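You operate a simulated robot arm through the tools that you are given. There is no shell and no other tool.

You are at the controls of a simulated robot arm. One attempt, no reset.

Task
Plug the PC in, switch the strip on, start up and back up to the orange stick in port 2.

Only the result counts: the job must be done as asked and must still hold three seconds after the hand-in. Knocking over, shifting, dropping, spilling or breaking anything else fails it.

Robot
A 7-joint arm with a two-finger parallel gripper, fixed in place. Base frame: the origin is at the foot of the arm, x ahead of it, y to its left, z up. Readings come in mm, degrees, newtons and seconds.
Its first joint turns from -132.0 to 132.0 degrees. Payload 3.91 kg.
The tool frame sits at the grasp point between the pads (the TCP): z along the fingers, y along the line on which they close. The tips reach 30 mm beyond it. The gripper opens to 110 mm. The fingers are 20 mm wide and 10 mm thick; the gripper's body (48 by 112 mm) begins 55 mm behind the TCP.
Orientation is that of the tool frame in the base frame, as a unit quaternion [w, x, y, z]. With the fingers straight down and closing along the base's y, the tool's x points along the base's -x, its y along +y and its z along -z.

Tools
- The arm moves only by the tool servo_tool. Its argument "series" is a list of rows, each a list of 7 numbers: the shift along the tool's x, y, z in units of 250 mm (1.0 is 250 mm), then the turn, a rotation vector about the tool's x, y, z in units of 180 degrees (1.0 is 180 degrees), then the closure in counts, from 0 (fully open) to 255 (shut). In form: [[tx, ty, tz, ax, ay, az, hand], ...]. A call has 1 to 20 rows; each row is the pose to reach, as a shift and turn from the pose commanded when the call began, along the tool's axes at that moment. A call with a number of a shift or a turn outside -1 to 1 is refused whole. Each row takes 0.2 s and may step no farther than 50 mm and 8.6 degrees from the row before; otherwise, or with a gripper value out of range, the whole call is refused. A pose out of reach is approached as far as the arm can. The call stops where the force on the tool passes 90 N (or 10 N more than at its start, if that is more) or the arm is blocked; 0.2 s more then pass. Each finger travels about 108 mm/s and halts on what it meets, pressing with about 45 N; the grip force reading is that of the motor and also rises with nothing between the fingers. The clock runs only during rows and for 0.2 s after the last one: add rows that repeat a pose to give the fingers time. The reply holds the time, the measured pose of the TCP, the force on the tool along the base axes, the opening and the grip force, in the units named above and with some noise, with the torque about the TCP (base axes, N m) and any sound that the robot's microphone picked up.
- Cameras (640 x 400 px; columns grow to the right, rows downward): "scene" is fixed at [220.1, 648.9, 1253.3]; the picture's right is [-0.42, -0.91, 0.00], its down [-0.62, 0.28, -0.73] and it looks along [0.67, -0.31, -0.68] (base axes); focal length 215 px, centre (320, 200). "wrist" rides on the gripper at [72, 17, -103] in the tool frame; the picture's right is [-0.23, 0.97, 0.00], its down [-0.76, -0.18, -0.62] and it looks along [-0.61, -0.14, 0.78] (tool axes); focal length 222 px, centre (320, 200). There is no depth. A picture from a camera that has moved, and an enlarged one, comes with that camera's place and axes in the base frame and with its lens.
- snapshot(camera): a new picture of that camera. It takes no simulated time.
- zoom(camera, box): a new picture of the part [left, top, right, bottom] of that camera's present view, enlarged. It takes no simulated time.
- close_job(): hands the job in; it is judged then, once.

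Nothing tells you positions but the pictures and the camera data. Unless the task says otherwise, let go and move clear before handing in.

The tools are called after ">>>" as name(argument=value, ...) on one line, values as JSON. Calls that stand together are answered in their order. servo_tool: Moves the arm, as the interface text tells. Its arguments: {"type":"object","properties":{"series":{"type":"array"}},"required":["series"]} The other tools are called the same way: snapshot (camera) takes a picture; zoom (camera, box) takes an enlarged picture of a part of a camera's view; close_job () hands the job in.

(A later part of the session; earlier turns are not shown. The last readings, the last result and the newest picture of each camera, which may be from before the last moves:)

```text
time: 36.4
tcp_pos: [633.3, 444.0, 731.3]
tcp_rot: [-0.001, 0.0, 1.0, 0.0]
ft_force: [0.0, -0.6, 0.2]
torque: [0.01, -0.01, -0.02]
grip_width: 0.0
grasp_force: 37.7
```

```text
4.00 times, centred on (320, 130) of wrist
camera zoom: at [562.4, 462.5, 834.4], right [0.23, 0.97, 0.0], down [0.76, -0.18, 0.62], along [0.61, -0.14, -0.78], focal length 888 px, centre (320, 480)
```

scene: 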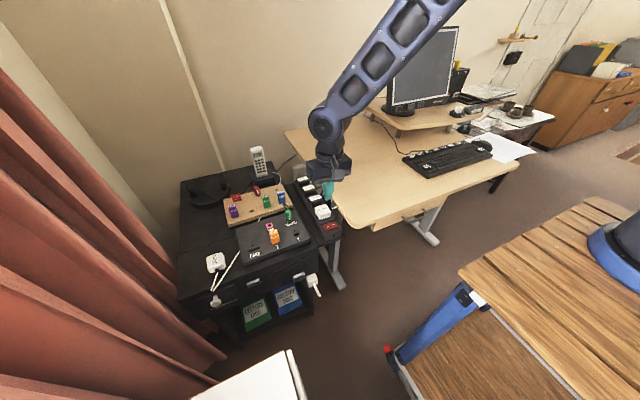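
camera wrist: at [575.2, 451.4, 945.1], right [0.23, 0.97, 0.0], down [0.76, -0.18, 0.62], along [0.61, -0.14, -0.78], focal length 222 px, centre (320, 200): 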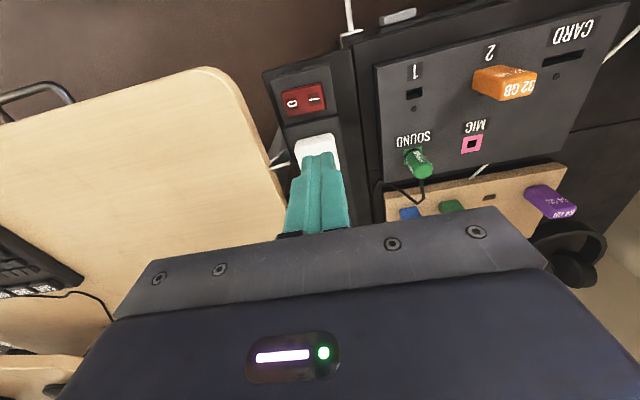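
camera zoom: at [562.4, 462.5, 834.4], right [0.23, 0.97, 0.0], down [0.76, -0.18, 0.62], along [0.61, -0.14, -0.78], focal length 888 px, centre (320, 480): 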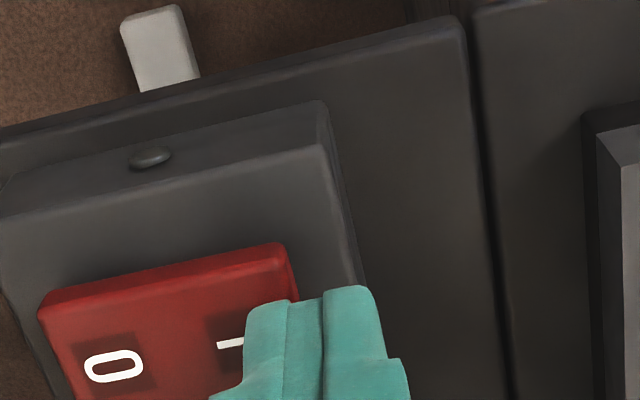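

>>> servo_tool(series=[[0, 0, 0.008, 0, 0, 0, 255], [0, 0, 0.014, 0, 0, 0, 255], [0, 0, 0.02, 0, 0, 0, 255]])

>>> zoom(camera="scene", box=[300, 195, 350, 240])

>>> zoom(camera="wrist", box=[260, 80, 380, 180])

```text
time: 37.2
tcp_pos: [633.8, 445.8, 729.1]
tcp_rot: [0.001, 0.0, 1.0, 0.001]
ft_force: [-7.6, -8.8, 36.4]
torque: [-0.59, 0.22, -0.08]
grip_width: 0.1
grasp_force: 37.8
```

```text
8.89 times, centred on (325, 218) of scene
camera zoom: at [220.1, 648.9, 1253.3], right [-0.42, -0.91, 0.0], down [-0.62, 0.28, -0.73], along [0.67, -0.31, -0.68], focal length 1907 px, centre (276, 44)
```

zoom: 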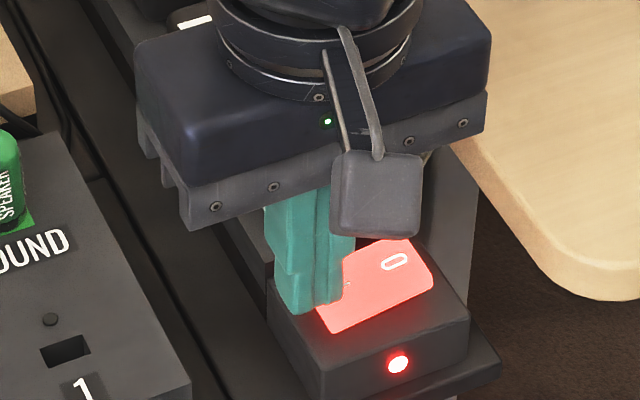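

```text
4.00 times, centred on (320, 130) of wrist
camera zoom: at [562.1, 462.6, 831.1], right [0.23, 0.97, 0.0], down [0.76, -0.18, 0.62], along [0.61, -0.14, -0.78], focal length 888 px, centre (320, 480)
```

zoom: 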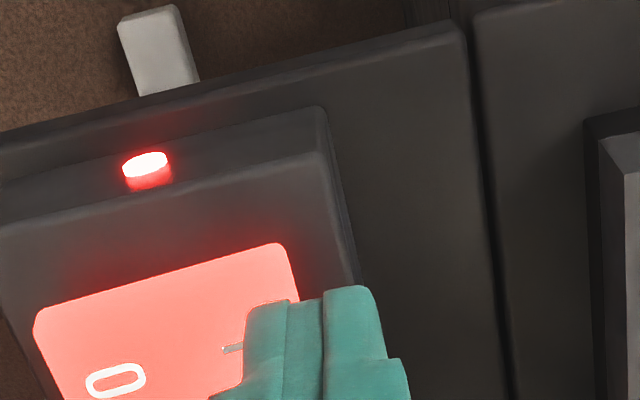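

The light is on again while pressed. I'll press somewhat harder to pass the detent, then lift a little and look.

>>> servo_tool(series=[[0, 0, 0.006, 0, 0, 0, 255], [0, 0, 0.012, 0, 0, 0, 255], [0, 0, 0.012, 0, 0, 0, 255]])

>>> zoom(camera="wrist", box=[260, 80, 380, 180])

>>> servo_tool(series=[[0, 0, -0.016, 0, 0, 0, 255], [0, 0, -0.02, 0, 0, 0, 255]])

>>> zoom(camera="wrist", box=[260, 80, 380, 180])

```text
time: 37.8
tcp_pos: [634.0, 445.8, 728.7]
tcp_rot: [0.001, 0.001, 1.0, 0.0]
ft_force: [-18.1, -17.3, 38.5]
torque: [-0.87, 0.54, -0.16]
grip_width: 0.0
grasp_force: 37.8
stopped in row 3: the force on the tool passed its limit at 93 N (the readings are from after the stop); the commanded pose is now the measured one
```

```text
4.00 times, centred on (320, 130) of wrist
camera zoom: at [562.2, 462.8, 831.0], right [0.23, 0.97, 0.0], down [0.76, -0.18, 0.62], along [0.61, -0.14, -0.78], focal length 888 px, centre (320, 480)
```

zoom: 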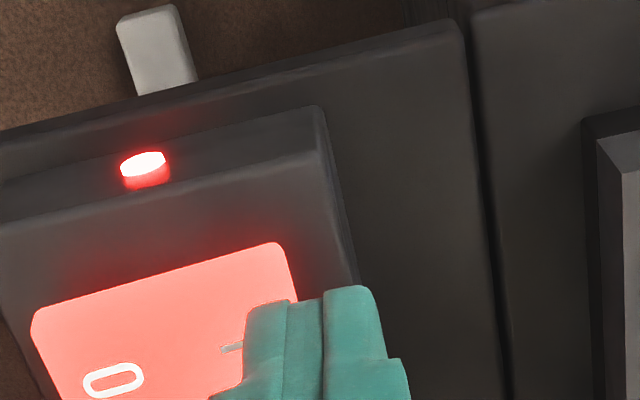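

```text
time: 38.4
tcp_pos: [635.7, 445.6, 730.1]
tcp_rot: [0.001, 0.001, 1.0, 0.002]
ft_force: [-0.6, -0.7, -0.3]
torque: [0.03, 0.04, 0.03]
grip_width: 0.0
grasp_force: 37.5
```

```text
4.00 times, centred on (320, 130) of wrist
camera zoom: at [563.2, 463.6, 833.4], right [0.23, 0.97, 0.0], down [0.76, -0.18, 0.62], along [0.61, -0.14, -0.78], focal length 888 px, centre (320, 480)
```

zoom: 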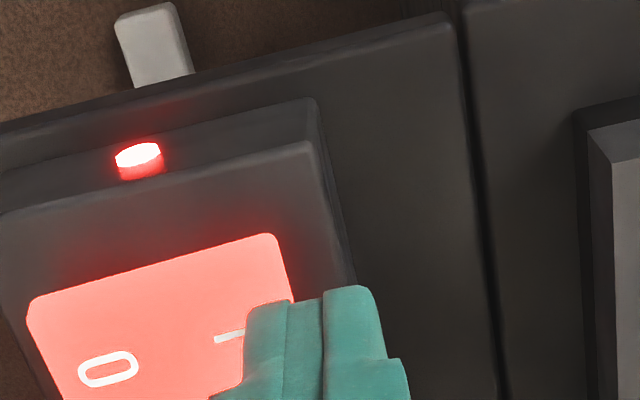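

Still lit with the force gone. Lifting a bit more and checking again.

>>> servo_tool(series=[[0, 0, -0.02, 0, 0, 0, 255], [0, 0, -0.04, 0, 0, 0, 255]])

>>> zoom(camera="wrist", box=[260, 80, 380, 180])

>>> zoom(camera="scene", box=[300, 195, 350, 240])

```text
time: 39.0
tcp_pos: [635.7, 446.5, 741.6]
tcp_rot: [0.001, 0.0, 1.0, 0.002]
ft_force: [-0.6, 0.7, 0.4]
torque: [0.0, 0.01, -0.02]
grip_width: 0.3
grasp_force: 37.7
```

```text
4.00 times, centred on (320, 130) of wrist
camera zoom: at [562.9, 463.8, 843.8], right [0.23, 0.97, 0.0], down [0.76, -0.18, 0.62], along [0.61, -0.14, -0.78], focal length 888 px, centre (320, 480)
```

zoom: 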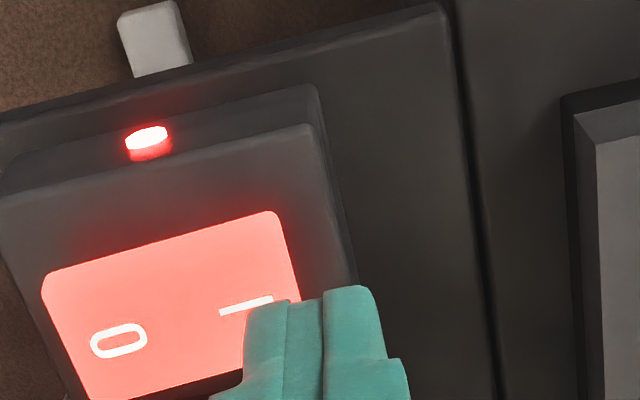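

```text
8.89 times, centred on (325, 218) of scene
camera zoom: at [220.1, 648.9, 1253.3], right [-0.42, -0.91, 0.0], down [-0.62, 0.28, -0.73], along [0.67, -0.31, -0.68], focal length 1907 px, centre (276, 44)
```

zoom: 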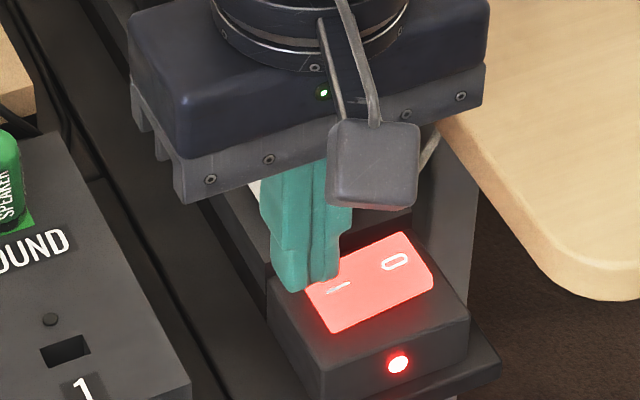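

The strip is latched on. Now rising and moving back to study the PC's ON button.

>>> servo_tool(series=[[0, 0, -0.16, 0, 0, 0, 255], [0, 0, -0.32, 0, 0, 0, 255], [0.14, 0.04, -0.42, 0, 0, 0, 255], [0.3, 0.1, -0.42, 0, 0, 0, 255], [0.46, 0.16, -0.42, 0, 0, 0, 255], [0.62, 0.22, -0.36, 0, 0, 0, 255], [0.76, 0.26, -0.3, 0, 0, 0, 255]])

>>> snapshot(camera="wrist")

>>> snapshot(camera="scene")

```text
time: 40.6
tcp_pos: [445.7, 510.1, 815.9]
tcp_rot: [0.001, 0.0, 1.0, 0.001]
ft_force: [0.6, 0.3, -0.3]
torque: [0.02, 0.05, 0.0]
grip_width: 0.0
grasp_force: 38.0
```

```text
taken
camera wrist: at [373.1, 527.9, 918.6], right [0.23, 0.97, 0.0], down [0.76, -0.18, 0.62], along [0.61, -0.14, -0.78], focal length 222 px, centre (320, 200)
```

wrist: 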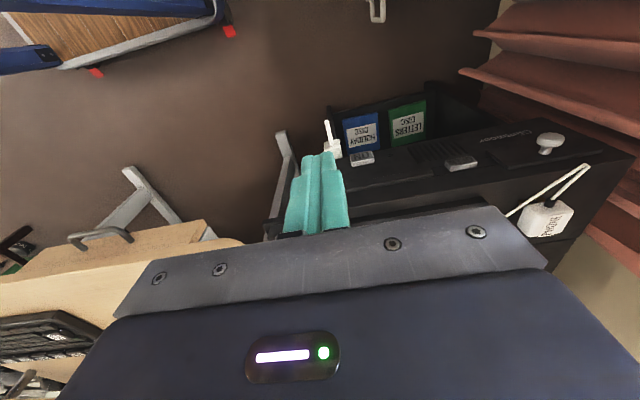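

```text
taken
```

scene: 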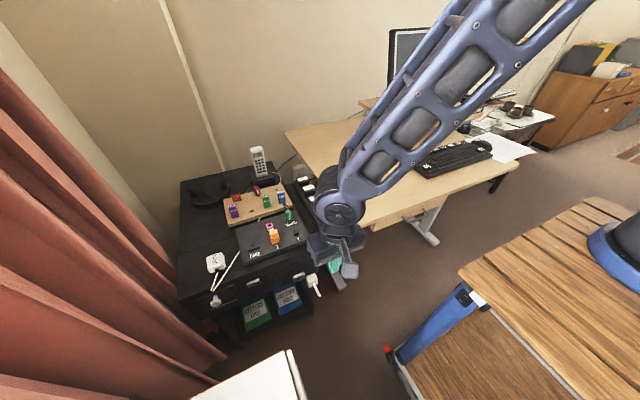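

>>> zoom(camera="wrist", box=[310, 90, 490, 210])

>>> zoom(camera="scene", box=[230, 240, 340, 310])

>>> zoom(camera="wrist", box=[320, 140, 400, 190])

```text
3.33 times, centred on (400, 150) of wrist
camera zoom: at [373.1, 527.9, 918.6], right [0.23, 0.97, 0.0], down [0.76, -0.18, 0.62], along [0.61, -0.14, -0.78], focal length 740 px, centre (53, 367)
```

zoom: 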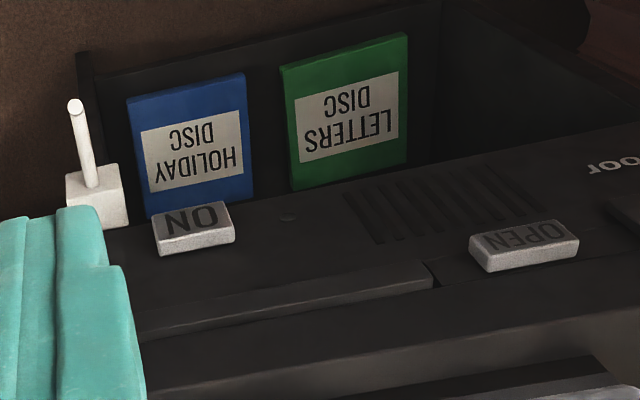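

```text
5.71 times, centred on (285, 275) of scene
camera zoom: at [220.1, 648.9, 1253.3], right [-0.42, -0.91, 0.0], down [-0.62, 0.28, -0.73], along [0.67, -0.31, -0.68], focal length 1226 px, centre (520, -229)
```

zoom: 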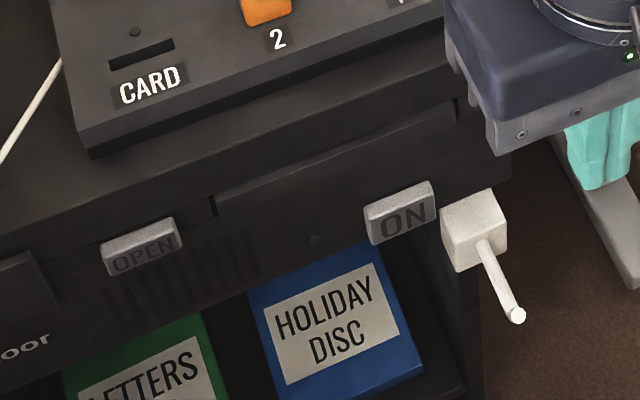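

```text
8.00 times, centred on (360, 165) of wrist
camera zoom: at [373.1, 527.9, 918.6], right [0.23, 0.97, 0.0], down [0.76, -0.18, 0.62], along [0.61, -0.14, -0.78], focal length 1777 px, centre (0, 480)
```

zoom: 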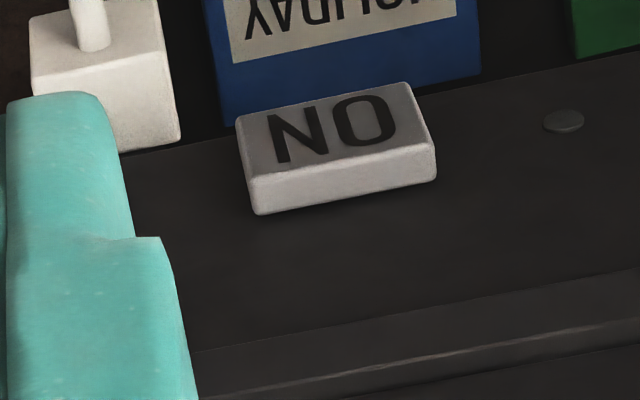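

>>> zoom(camera="wrist", box=[340, 140, 460, 215])

>>> zoom(camera="scene", box=[275, 235, 330, 300])

```text
5.33 times, centred on (400, 178) of wrist
camera zoom: at [373.1, 527.9, 918.6], right [0.23, 0.97, 0.0], down [0.76, -0.18, 0.62], along [0.61, -0.14, -0.78], focal length 1185 px, centre (-107, 320)
```

zoom: 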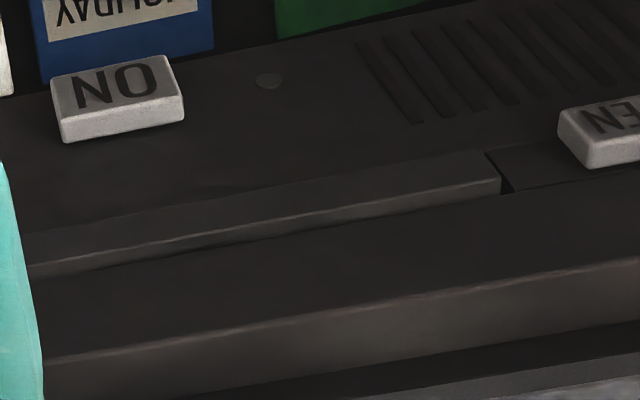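

```text
6.15 times, centred on (302, 268) of scene
camera zoom: at [220.1, 648.9, 1253.3], right [-0.42, -0.91, 0.0], down [-0.62, 0.28, -0.73], along [0.67, -0.31, -0.68], focal length 1320 px, centre (428, -215)
```

zoom: 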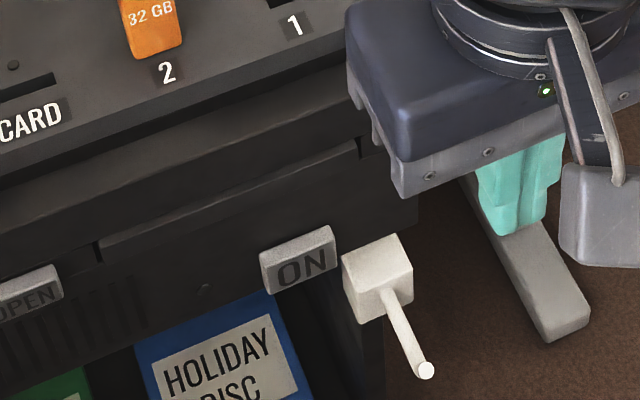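

The ON button's face is near (588, 559, 533), facing -x, about 125 mm below the cabinet top. I'll tilt the tool 45° forward so the fingertips can press it in +x without the body touching the cabinet.

>>> servo_tool(series=[[0, 0.033, 0.077, 0, -0.041667, 0, 255], [0, 0.066, 0.154, 0, -0.083333, 0, 255], [0, 0.099, 0.231, 0, -0.125, 0, 255], [0, 0.132, 0.308, 0, -0.166667, 0, 255], [0, 0.164, 0.385, 0, -0.208333, 0, 255], [0, 0.196, 0.464, 0, -0.25, 0, 255], [0, 0.196, 0.464, 0, -0.25, 0, 255]])

>>> snapshot(camera="wrist")

>>> snapshot(camera="scene")

```text
time: 42.2
tcp_pos: [443.8, 559.6, 699.9]
tcp_rot: [0.384, 0.001, 0.923, 0.002]
ft_force: [0.0, 0.7, -0.2]
torque: [-0.02, -0.01, 0.04]
grip_width: 0.0
grasp_force: 38.1
```

```text
taken
camera wrist: at [321.1, 577.4, 720.7], right [0.16, 0.97, 0.16], down [0.09, -0.18, 0.98], along [0.98, -0.14, -0.12], focal length 222 px, centre (320, 200)
```

wrist: 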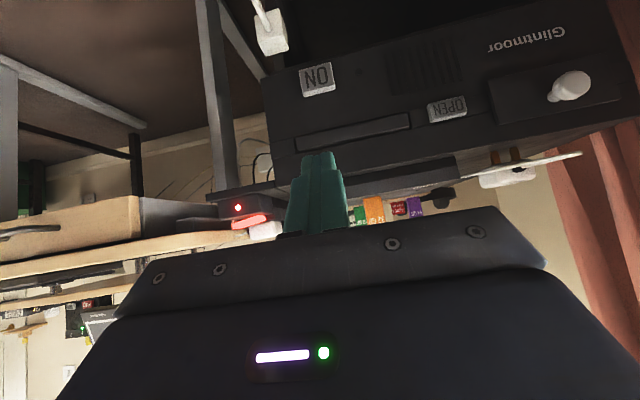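

```text
taken
```

scene: 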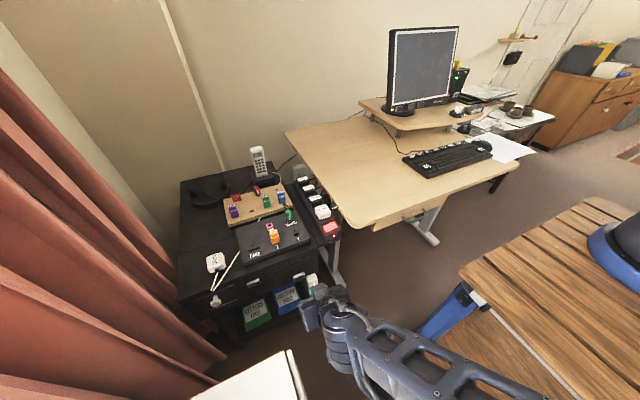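

Very clear front view now: strip lit, ON button directly ahead. Zooming in to measure it.

>>> zoom(camera="wrist", box=[250, 20, 430, 160])

>>> zoom(camera="scene", box=[260, 200, 370, 330])

>>> zoom(camera="scene", box=[370, 20, 490, 120])

>>> zoom(camera="wrist", box=[340, 180, 440, 230])

```text
2.86 times, centred on (340, 90) of wrist
camera zoom: at [321.1, 577.4, 720.7], right [0.16, 0.97, 0.16], down [0.09, -0.18, 0.98], along [0.98, -0.14, -0.12], focal length 635 px, centre (263, 514)
```

zoom: 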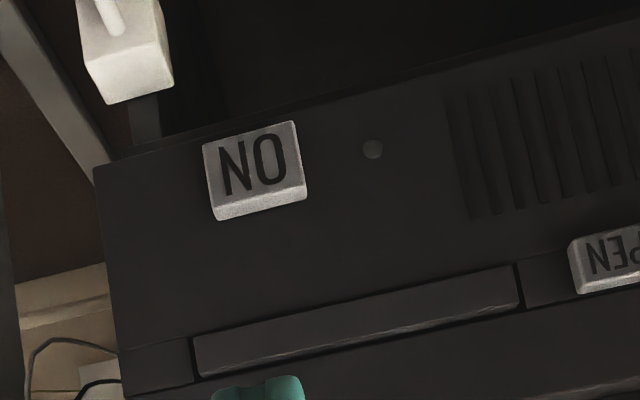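

```text
3.08 times, centred on (315, 265) of scene
camera zoom: at [220.1, 648.9, 1253.3], right [-0.42, -0.91, 0.0], down [-0.62, 0.28, -0.73], along [0.67, -0.31, -0.68], focal length 660 px, centre (335, 0)
```

zoom: 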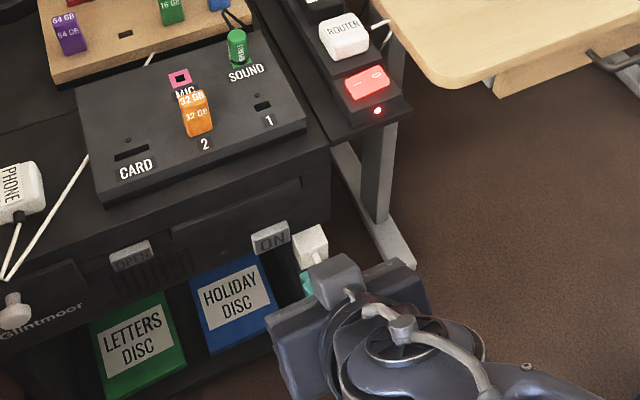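

```text
4.00 times, centred on (430, 70) of scene
camera zoom: at [220.1, 648.9, 1253.3], right [-0.42, -0.91, 0.0], down [-0.62, 0.28, -0.73], along [0.67, -0.31, -0.68], focal length 858 px, centre (-120, 720)
```

zoom: 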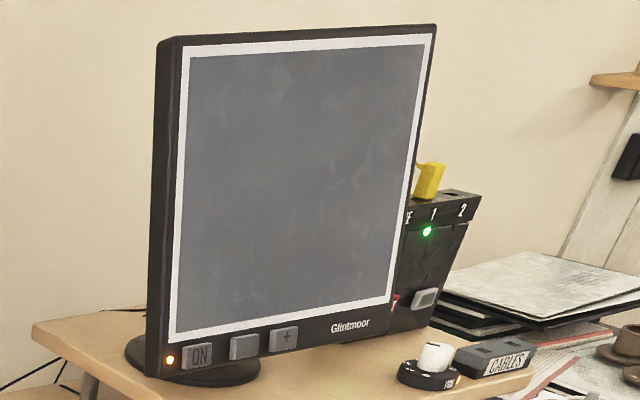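

```text
6.40 times, centred on (390, 205) of wrist
camera zoom: at [321.1, 577.4, 720.7], right [0.16, 0.97, 0.16], down [0.09, -0.18, 0.98], along [0.98, -0.14, -0.12], focal length 1422 px, centre (-128, 168)
```

zoom: 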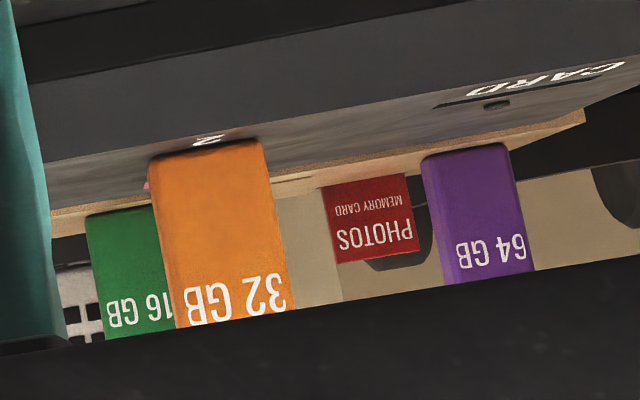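

The orange stick sits flush in port 2, the monitor LED is amber (standby) and the router is lit. ON button face is at about (588, 559, 531). Approaching to just in front of it.

>>> servo_tool(series=[[0.03, 0, 0.146, 0, 0, 0, 255], [0.06, 0, 0.292, 0, 0, 0, 255], [0.09, 0, 0.438, 0, 0, 0, 255], [0.12, 0, 0.584, 0, 0, 0, 255], [0.147, -0.002, 0.729, 0, 0, 0, 255], [0.147, -0.002, 0.729, 0, 0, 0, 255]])

>>> snapshot(camera="wrist")

>>> zoom(camera="scene", box=[250, 230, 350, 320])

```text
time: 43.6
tcp_pos: [549.0, 558.7, 543.6]
tcp_rot: [0.384, 0.001, 0.923, 0.001]
ft_force: [-1.3, -0.4, 0.2]
torque: [0.03, 0.03, -0.02]
grip_width: 0.0
grasp_force: 37.7
```

```text
taken
camera wrist: at [425.8, 576.7, 565.1], right [0.16, 0.97, 0.16], down [0.1, -0.18, 0.98], along [0.98, -0.14, -0.12], focal length 222 px, centre (320, 200)
```

wrist: 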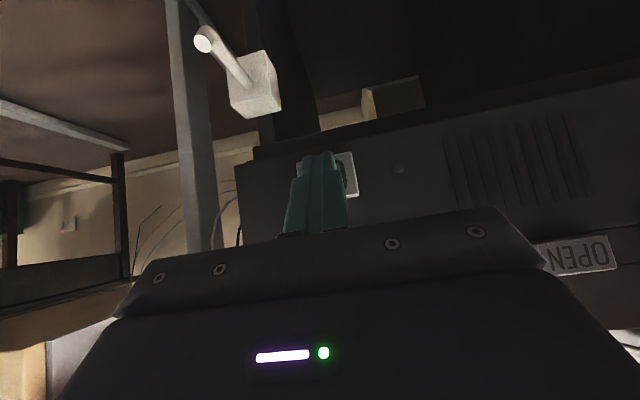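

```text
4.44 times, centred on (300, 275) of scene
camera zoom: at [220.1, 648.9, 1253.3], right [-0.42, -0.91, 0.0], down [-0.62, 0.28, -0.73], along [0.67, -0.31, -0.68], focal length 954 px, centre (409, -133)
```

zoom: 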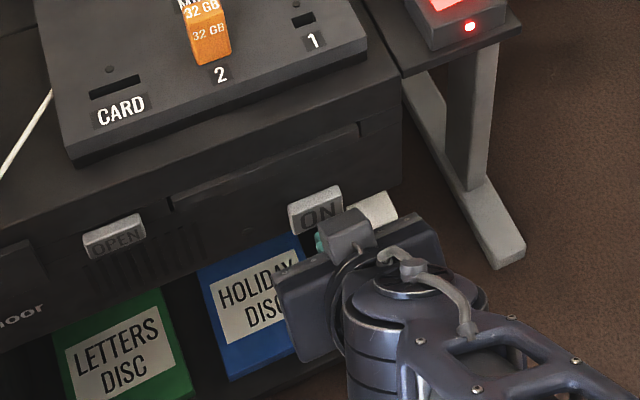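

The fingertips are right in front of the ON button. Pressing in +x with small steps.

>>> servo_tool(series=[[-0.0113, 0.004, 0.0113, 0, 0, 0, 255], [-0.0226, 0.008, 0.0226, 0, 0, 0, 255], [-0.0283, 0.008, 0.0283, 0, 0, 0, 255], [-0.034, 0.008, 0.034, 0, 0, 0, 255]])

>>> zoom(camera="scene", box=[250, 230, 350, 320])

```text
time: 44.6
tcp_pos: [560.3, 562.2, 545.8]
tcp_rot: [0.383, 0.001, 0.924, 0.001]
ft_force: [-0.2, 0.1, 0.2]
torque: [0.0, 0.04, 0.04]
grip_width: 0.0
grasp_force: 37.8
```

```text
4.44 times, centred on (300, 275) of scene
camera zoom: at [220.1, 648.9, 1253.3], right [-0.42, -0.91, 0.0], down [-0.62, 0.28, -0.73], along [0.67, -0.31, -0.68], focal length 954 px, centre (409, -133)
```

zoom: 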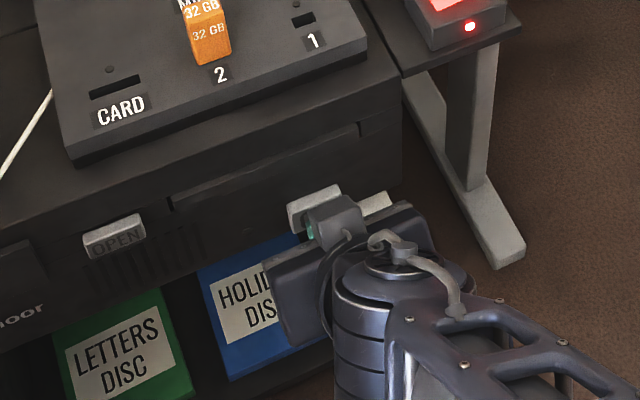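

>>> servo_tool(series=[[-0.0057, 0, 0.0057, 0, 0, 0, 255], [-0.0113, 0, 0.0113, 0, 0, 0, 255], [-0.017, 0, 0.017, 0, 0, 0, 255]])

>>> zoom(camera="scene", box=[250, 230, 350, 320])

>>> zoom(camera="wrist", box=[250, 110, 430, 230])

```text
time: 45.4
tcp_pos: [566.1, 561.6, 545.6]
tcp_rot: [0.383, 0.0, 0.924, 0.002]
ft_force: [-7.1, 0.3, 0.1]
torque: [0.02, 0.1, -0.01]
grip_width: 0.2
grasp_force: 37.7
heard: click
```

```text
4.44 times, centred on (300, 275) of scene
camera zoom: at [220.1, 648.9, 1253.3], right [-0.42, -0.91, 0.0], down [-0.62, 0.28, -0.73], along [0.67, -0.31, -0.68], focal length 954 px, centre (409, -133)
```

zoom: 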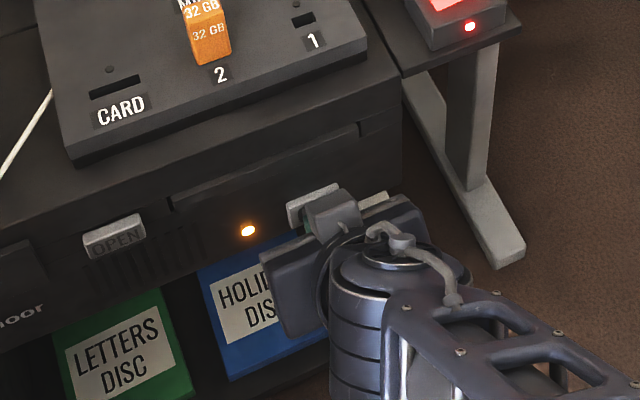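

```text
3.33 times, centred on (340, 170) of wrist
camera zoom: at [442.4, 579.7, 566.4], right [0.16, 0.97, 0.16], down [0.1, -0.18, 0.98], along [0.98, -0.14, -0.12], focal length 740 px, centre (253, 300)
```

zoom: 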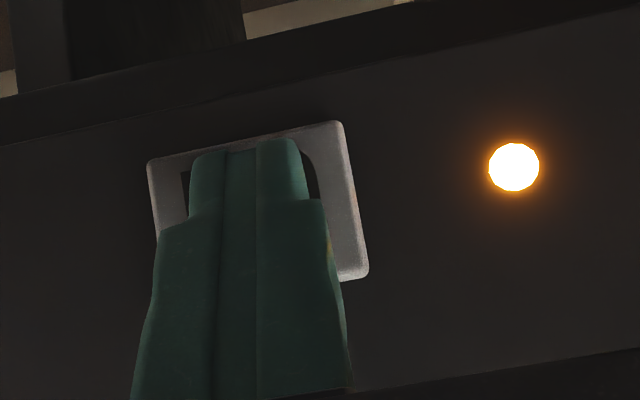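

A click, and the PC's light came on amber (starting). Backing away from the button.

>>> servo_tool(series=[[0.05, 0, -0.05, 0, 0, 0, 255], [0.15, 0, -0.15, 0, 0, 0, 255], [0.2, 0, -0.28, 0, 0, 0, 255], [0.2, 0, -0.46, 0, 0, 0, 255], [0.2, 0, -0.64, 0, 0, 0, 255], [0.18, 0, -0.78, 0, 0, 0, 255]])

>>> snapshot(camera="wrist")

>>> zoom(camera="scene", box=[370, 20, 490, 120])

>>> snapshot(camera="scene")

```text
time: 46.8
tcp_pos: [397.0, 561.5, 652.0]
tcp_rot: [0.384, 0.001, 0.923, 0.001]
ft_force: [-1.0, -0.3, 0.5]
torque: [0.01, 0.0, 0.0]
grip_width: 0.1
grasp_force: 37.7
```

```text
taken
camera wrist: at [272.6, 579.5, 673.6], right [0.16, 0.97, 0.16], down [0.1, -0.18, 0.98], along [0.98, -0.14, -0.12], focal length 222 px, centre (320, 200)
```

wrist: 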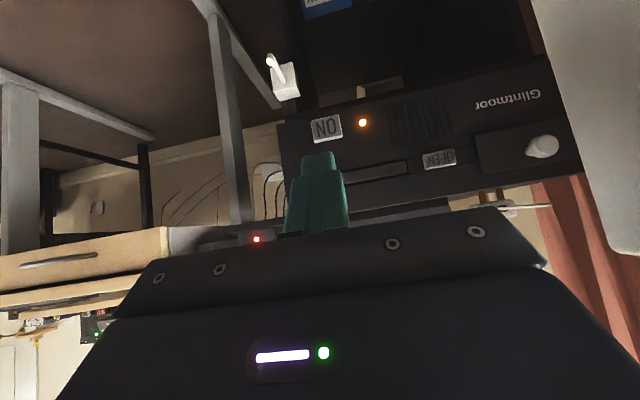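

```text
4.00 times, centred on (430, 70) of scene
camera zoom: at [220.1, 648.9, 1253.3], right [-0.42, -0.91, 0.0], down [-0.62, 0.28, -0.73], along [0.67, -0.31, -0.68], focal length 858 px, centre (-120, 720)
```

zoom: 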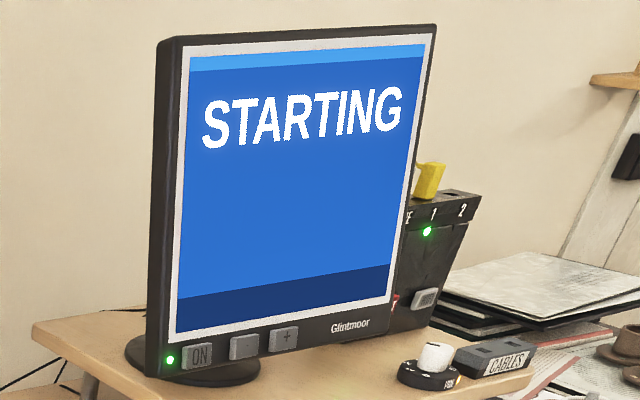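

```text
taken
```

scene: 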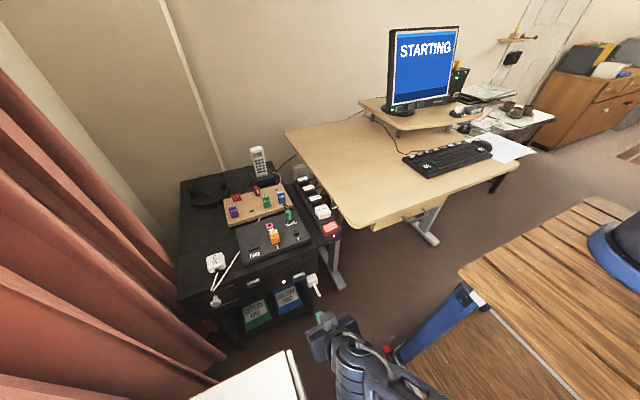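

The monitor woke up and shows STARTING. Raising and levelling the tool while it boots.

>>> servo_tool(series=[[-0.094, 0, -0.094, 0, 0.041667, 0, 255], [-0.188, 0, -0.188, 0, 0.083333, 0, 255], [-0.282, 0, -0.282, 0, 0.125, 0, 255], [-0.376, 0, -0.376, 0, 0.166667, 0, 255], [-0.47, 0, -0.47, 0, 0.208333, 0, 255], [-0.566, 0, -0.566, 0, 0.25, 0, 255], [-0.68, 0, -0.68, 0, 0.25, 0, 255]])

>>> zoom(camera="scene", box=[370, 20, 490, 120])

>>> snapshot(camera="wrist")

```text
time: 48.4
tcp_pos: [395.4, 561.8, 892.6]
tcp_rot: [0.001, -0.001, 1.0, 0.001]
ft_force: [0.9, 0.5, -0.2]
torque: [-0.02, -0.03, 0.0]
grip_width: 0.2
grasp_force: 38.1
```

```text
4.00 times, centred on (430, 70) of scene
camera zoom: at [220.1, 648.9, 1253.3], right [-0.42, -0.91, 0.0], down [-0.62, 0.28, -0.73], along [0.67, -0.31, -0.68], focal length 858 px, centre (-120, 720)
```

zoom: 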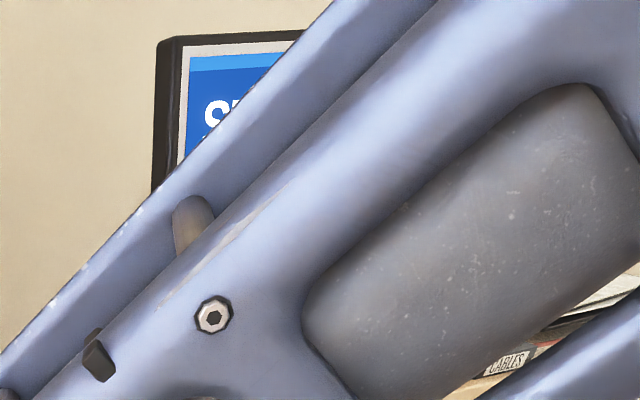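

```text
taken
camera wrist: at [323.7, 578.8, 994.7], right [0.23, 0.97, 0.0], down [0.76, -0.18, 0.62], along [0.61, -0.14, -0.78], focal length 222 px, centre (320, 200)
```

wrist: 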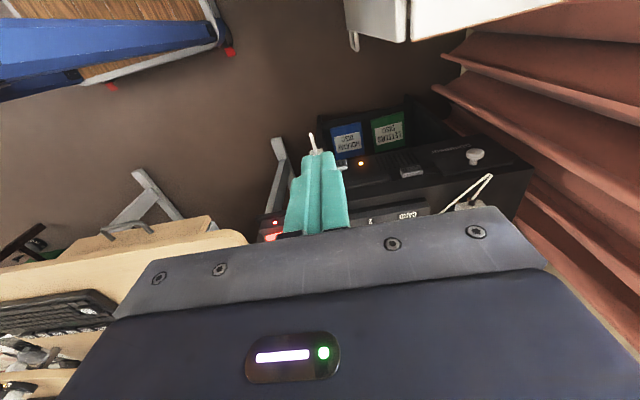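

Next I'll swing over the desk toward the keyboard (function keys near x≈812, y≈-84…-300) while the PC boots.

>>> servo_tool(series=[[-0.1175, -0.121, 0, 0, 0, 0, 255], [-0.235, -0.242, 0, 0, 0, 0, 255], [-0.3525, -0.363, 0, 0, 0, 0, 255], [-0.47, -0.484, 0, 0, 0, 0, 255], [-0.5875, -0.605, 0, 0, 0, 0, 255], [-0.705, -0.726, 0, 0, 0, 0, 255], [-0.8225, -0.847, 0, 0, 0, 0, 255], [-0.94, -0.967, 0, 0, 0, 0, 255]])

>>> servo_tool(series=[[-0.02, -0.16, 0, 0, 0, 0, 255], [-0.04, -0.32, 0, 0, 0, 0, 255], [-0.06, -0.48, 0, 0, 0, 0, 255], [-0.08, -0.64, 0, 0, 0, 0, 255], [-0.1, -0.8, 0, 0, 0, 0, 255], [-0.12, -0.96, 0, 0, 0, 0, 255]])

>>> snapshot(camera="wrist")

>>> snapshot(camera="scene")

```text
time: 50.2
tcp_pos: [629.8, 319.3, 890.6]
tcp_rot: [0.001, 0.001, 1.0, 0.002]
ft_force: [-0.1, 0.5, 0.1]
torque: [-0.03, -0.03, -0.02]
grip_width: 0.2
grasp_force: 37.6
```

```text
time: 51.6
tcp_pos: [660.0, 80.0, 889.6]
tcp_rot: [0.0, -0.001, 1.0, 0.001]
ft_force: [-0.2, -1.0, -0.9]
torque: [-0.04, -0.01, -0.01]
grip_width: 0.1
grasp_force: 37.6
```

```text
taken
camera wrist: at [588.5, 97.4, 993.0], right [0.23, 0.97, 0.0], down [0.76, -0.18, 0.62], along [0.61, -0.14, -0.78], focal length 222 px, centre (320, 200)
```

wrist: 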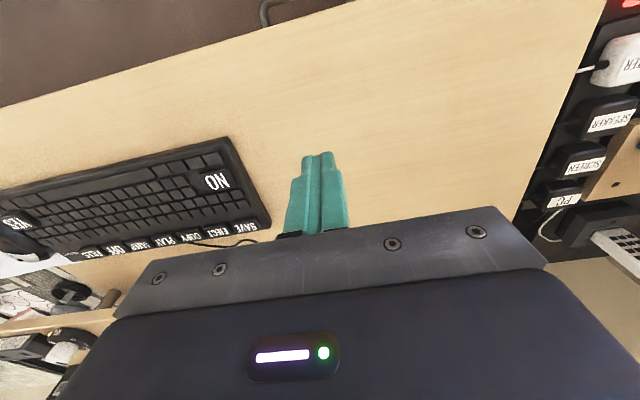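

```text
taken
```

scene: 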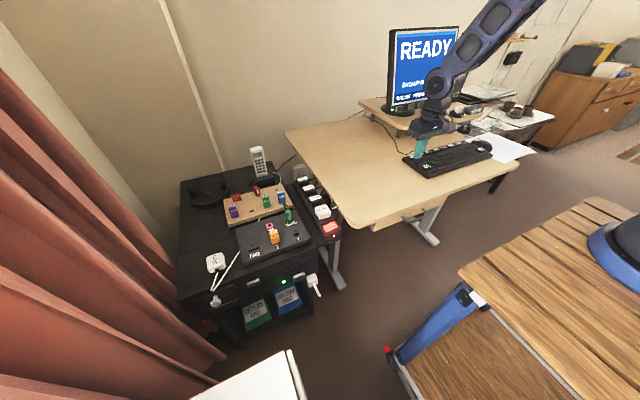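

The screen now says READY with more text. Reading it and the keyboard.

>>> zoom(camera="scene", box=[380, 20, 470, 120])

>>> zoom(camera="wrist", box=[0, 120, 280, 280])

>>> zoom(camera="scene", box=[220, 190, 340, 310])

```text
4.00 times, centred on (425, 70) of scene
camera zoom: at [220.1, 648.9, 1253.3], right [-0.42, -0.91, 0.0], down [-0.62, 0.28, -0.73], along [0.67, -0.31, -0.68], focal length 858 px, centre (-100, 720)
```

zoom: 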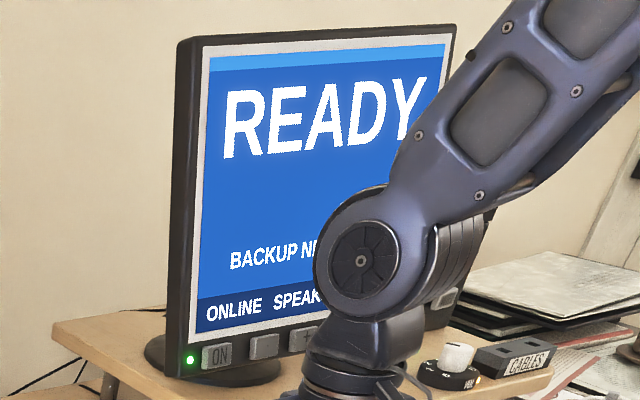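

```text
2.29 times, centred on (140, 200) of wrist
camera zoom: at [588.5, 97.4, 993.0], right [0.23, 0.97, 0.0], down [0.76, -0.18, 0.62], along [0.61, -0.14, -0.78], focal length 508 px, centre (731, 200)
```

zoom: 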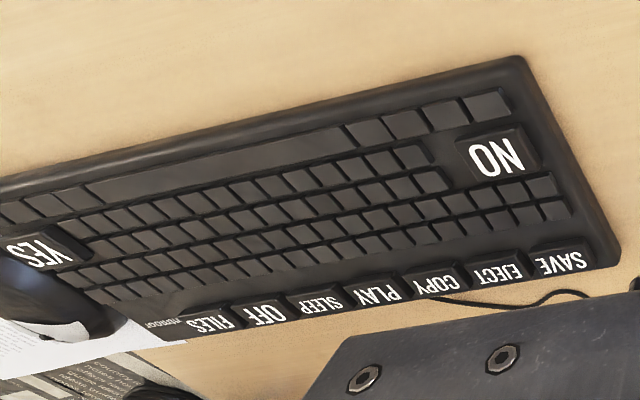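

```text
3.33 times, centred on (280, 250) of scene
camera zoom: at [220.1, 648.9, 1253.3], right [-0.42, -0.91, 0.0], down [-0.62, 0.28, -0.73], along [0.67, -0.31, -0.68], focal length 715 px, centre (453, 33)
```

zoom: 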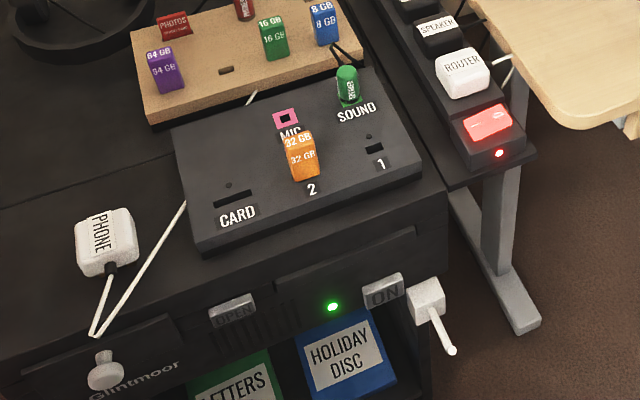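

The screen reads READY / "BACKUP N…" but the arm hides part of it. Moving on toward the keyboard to clear the view.

>>> servo_tool(series=[[0.0, -0.16, 0, 0, 0, 0, 255], [0.0, -0.32, 0, 0, 0, 0, 255], [0.0, -0.48, 0, 0, 0, 0, 255], [0.0, -0.64, 0, 0, 0, 0, 255], [0.0, -0.8, 0, 0, 0, 0, 255], [0.0, -0.96, 0, 0, 0, 0, 255]])

>>> snapshot(camera="wrist")

>>> zoom(camera="scene", box=[380, 20, 480, 120])

```text
time: 53.0
tcp_pos: [661.0, -159.8, 891.7]
tcp_rot: [0.0, -0.001, 1.0, 0.001]
ft_force: [-0.3, 0.0, 1.1]
torque: [-0.06, -0.02, 0.01]
grip_width: 0.0
grasp_force: 37.6
```

```text
taken
camera wrist: at [588.6, -142.5, 993.5], right [0.23, 0.97, 0.0], down [0.76, -0.18, 0.62], along [0.61, -0.14, -0.78], focal length 222 px, centre (320, 200)
```

wrist: 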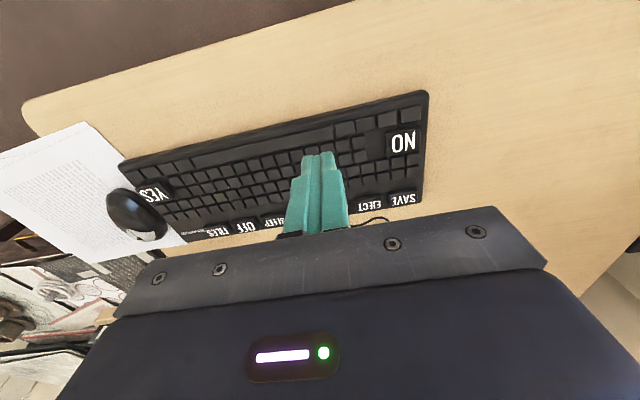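

```text
4.00 times, centred on (430, 70) of scene
camera zoom: at [220.1, 648.9, 1253.3], right [-0.42, -0.91, 0.0], down [-0.62, 0.28, -0.73], along [0.67, -0.31, -0.68], focal length 858 px, centre (-120, 720)
```

zoom: 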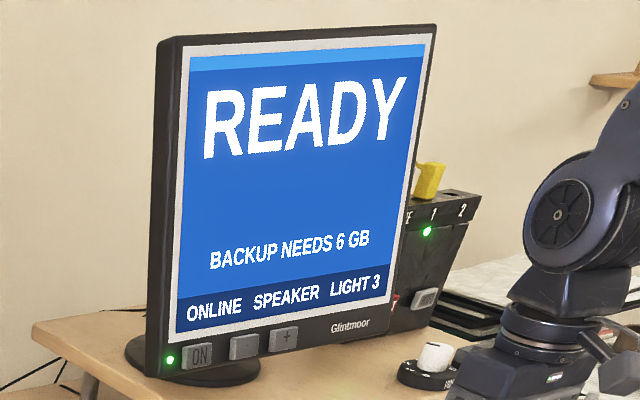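

The screen reads: READY – BACKUP NEEDS 6 GB – ONLINE, SPEAKER, LIGHT 3. I'll look closely at the keys for any hints before choosing one.

>>> zoom(camera="wrist", box=[330, 90, 440, 220])

>>> zoom(camera="wrist", box=[170, 170, 300, 240])

>>> zoom(camera="scene", box=[400, 130, 500, 180])

>>> zoom(camera="wrist", box=[0, 120, 150, 260])

```text
3.08 times, centred on (385, 155) of wrist
camera zoom: at [588.6, -142.5, 993.5], right [0.23, 0.97, 0.0], down [0.76, -0.18, 0.62], along [0.61, -0.14, -0.78], focal length 684 px, centre (120, 338)
```

zoom: 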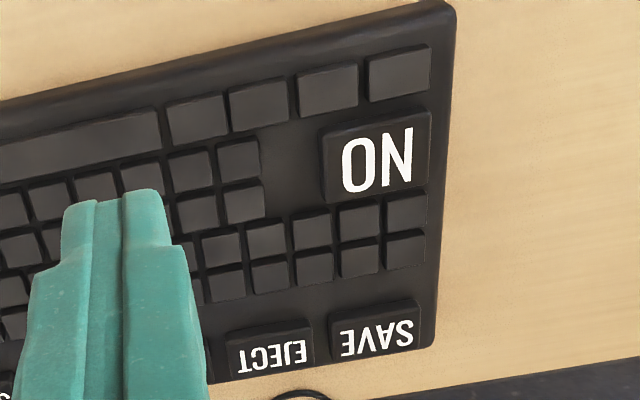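

```text
4.92 times, centred on (235, 205) of wrist
camera zoom: at [588.6, -142.5, 993.5], right [0.23, 0.97, 0.0], down [0.76, -0.18, 0.62], along [0.61, -0.14, -0.78], focal length 1094 px, centre (738, 175)
```

zoom: 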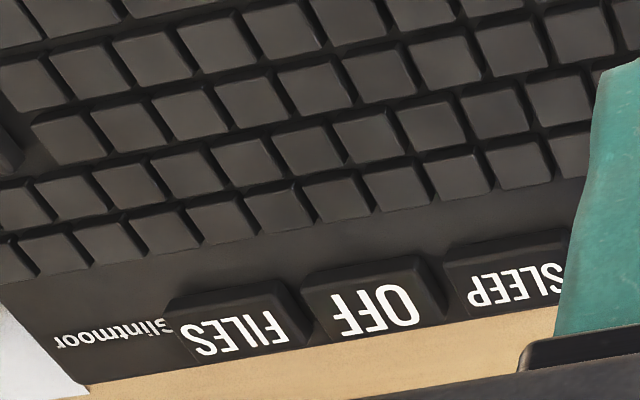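

```text
6.40 times, centred on (450, 155) of scene
camera zoom: at [220.1, 648.9, 1253.3], right [-0.42, -0.91, 0.0], down [-0.62, 0.28, -0.73], along [0.67, -0.31, -0.68], focal length 1373 px, centre (-512, 488)
```

zoom: 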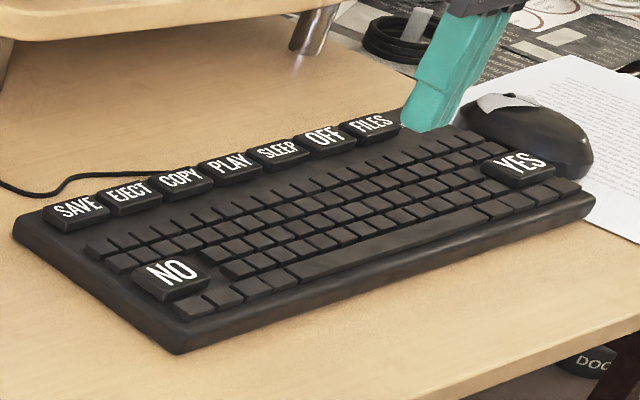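

```text
2.86 times, centred on (75, 190) of wrist
camera zoom: at [588.6, -142.5, 993.5], right [0.23, 0.97, 0.0], down [0.76, -0.18, 0.62], along [0.61, -0.14, -0.78], focal length 635 px, centre (1020, 229)
```

zoom: 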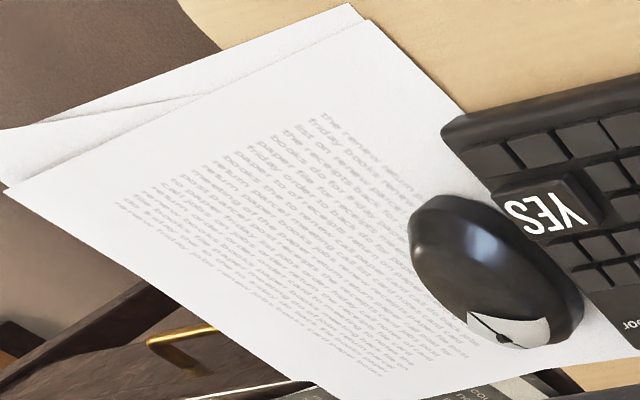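

No extra hints on the keys. SAVE (at about (806, -73, 749)) is the natural backup key, with YES/NO for any prompt. I'll hover above SAVE and verify alignment.

>>> servo_tool(series=[[-0.116, 0.069, 0.04, 0, 0, 0, 255], [-0.232, 0.139, 0.1, 0, 0, 0, 255], [-0.348, 0.208, 0.17, 0, 0, 0, 255], [-0.464, 0.278, 0.25, 0, 0, 0, 255], [-0.58, 0.347, 0.33, 0, 0, 0, 255], [-0.58, 0.347, 0.39, 0, 0, 0, 255]])

>>> snapshot(camera="wrist")

>>> zoom(camera="scene", box=[380, 110, 480, 190])

```text
time: 54.4
tcp_pos: [806.2, -72.9, 793.9]
tcp_rot: [0.002, 0.0, 1.0, 0.001]
ft_force: [0.6, -0.3, 0.6]
torque: [0.0, -0.01, 0.01]
grip_width: 0.0
grasp_force: 37.8
```

```text
taken
camera wrist: at [734.3, -56.1, 895.7], right [0.23, 0.97, 0.0], down [0.76, -0.18, 0.62], along [0.61, -0.14, -0.78], focal length 222 px, centre (320, 200)
```

wrist: 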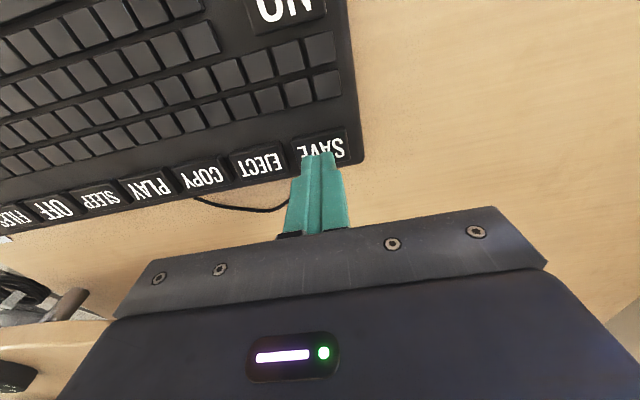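

```text
5.00 times, centred on (430, 150) of scene
camera zoom: at [220.1, 648.9, 1253.3], right [-0.42, -0.91, 0.0], down [-0.62, 0.28, -0.73], along [0.67, -0.31, -0.68], focal length 1073 px, centre (-230, 450)
```

zoom: 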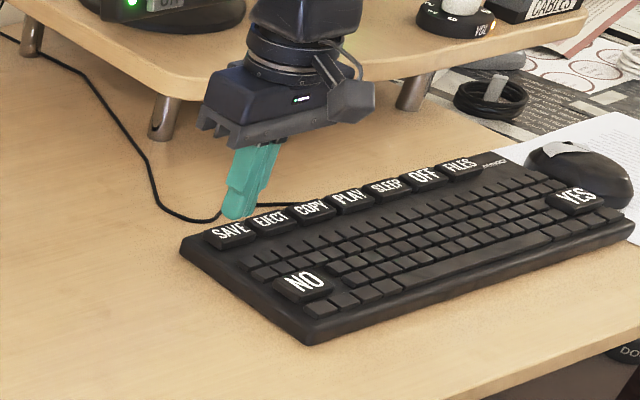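

Alignment is good. Pressing SAVE gently in small steps.

>>> servo_tool(series=[[0.012, 0.008, 0.02, 0, 0, 0, 255], [0.012, 0.008, 0.048, 0, 0, 0, 255], [0.012, 0.008, 0.058, 0, 0, 0, 255]])

>>> zoom(camera="wrist", box=[260, 90, 380, 200])

>>> zoom(camera="scene", box=[400, 140, 450, 180])

```text
time: 55.2
tcp_pos: [803.1, -72.2, 779.3]
tcp_rot: [0.0, 0.0, 1.0, 0.002]
ft_force: [-0.3, -0.4, 0.8]
torque: [-0.01, 0.01, -0.03]
grip_width: 0.2
grasp_force: 37.4
```

```text
3.64 times, centred on (320, 145) of wrist
camera zoom: at [731.3, -54.2, 881.1], right [0.23, 0.97, 0.0], down [0.76, -0.18, 0.62], along [0.61, -0.14, -0.78], focal length 808 px, centre (320, 400)
```

zoom: 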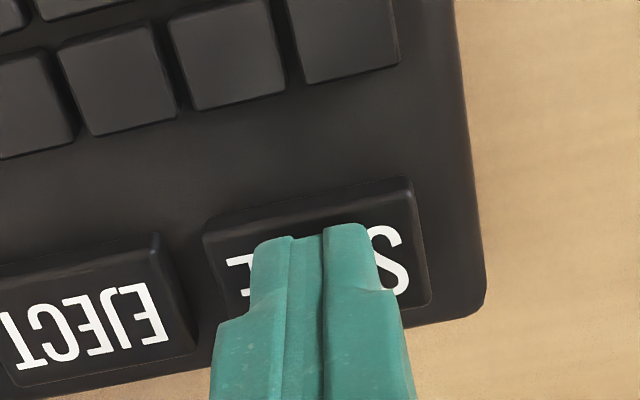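

```text
10.00 times, centred on (425, 160) of scene
camera zoom: at [220.1, 648.9, 1253.3], right [-0.42, -0.91, 0.0], down [-0.62, 0.28, -0.73], along [0.67, -0.31, -0.68], focal length 2146 px, centre (-730, 600)
```

zoom: 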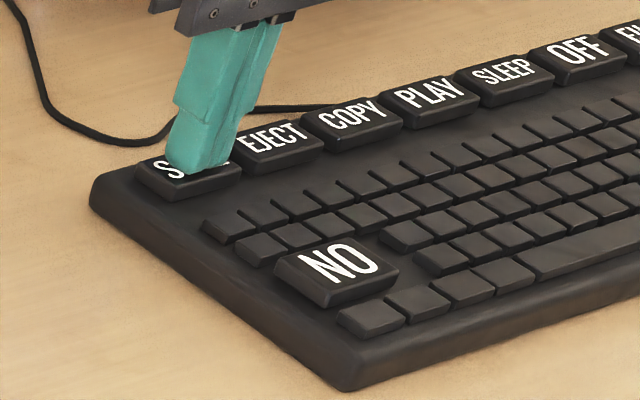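

>>> servo_tool(series=[[0, 0, 0.006, 0, 0, 0, 255], [0, 0, 0.012, 0, 0, 0, 255], [0, 0, 0.018, 0, 0, 0, 255]])

>>> zoom(camera="scene", box=[400, 140, 450, 180])

>>> zoom(camera="scene", box=[380, 20, 480, 120])

```text
time: 56.0
tcp_pos: [803.4, -70.7, 774.1]
tcp_rot: [0.001, 0.0, 1.0, 0.0]
ft_force: [-0.2, 0.3, 2.6]
torque: [0.03, 0.03, -0.05]
grip_width: 0.1
grasp_force: 37.8
heard: click
```

```text
10.00 times, centred on (425, 160) of scene
camera zoom: at [220.1, 648.9, 1253.3], right [-0.42, -0.91, 0.0], down [-0.62, 0.28, -0.73], along [0.67, -0.31, -0.68], focal length 2146 px, centre (-730, 600)
```

zoom: 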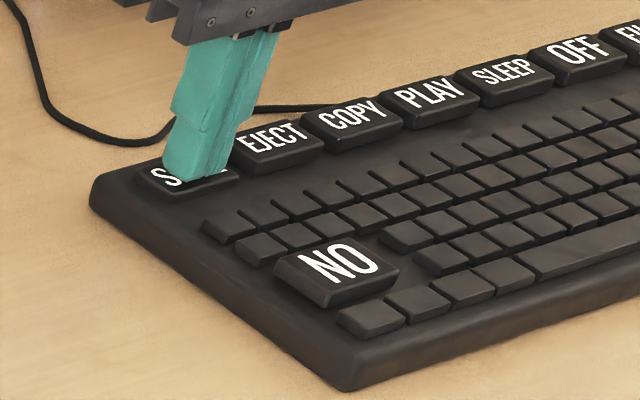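

```text
4.00 times, centred on (430, 70) of scene
camera zoom: at [220.1, 648.9, 1253.3], right [-0.42, -0.91, 0.0], down [-0.62, 0.28, -0.73], along [0.67, -0.31, -0.68], focal length 858 px, centre (-120, 720)
```

zoom: 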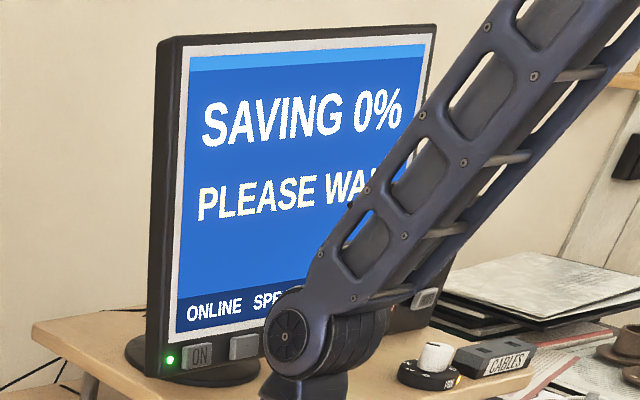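

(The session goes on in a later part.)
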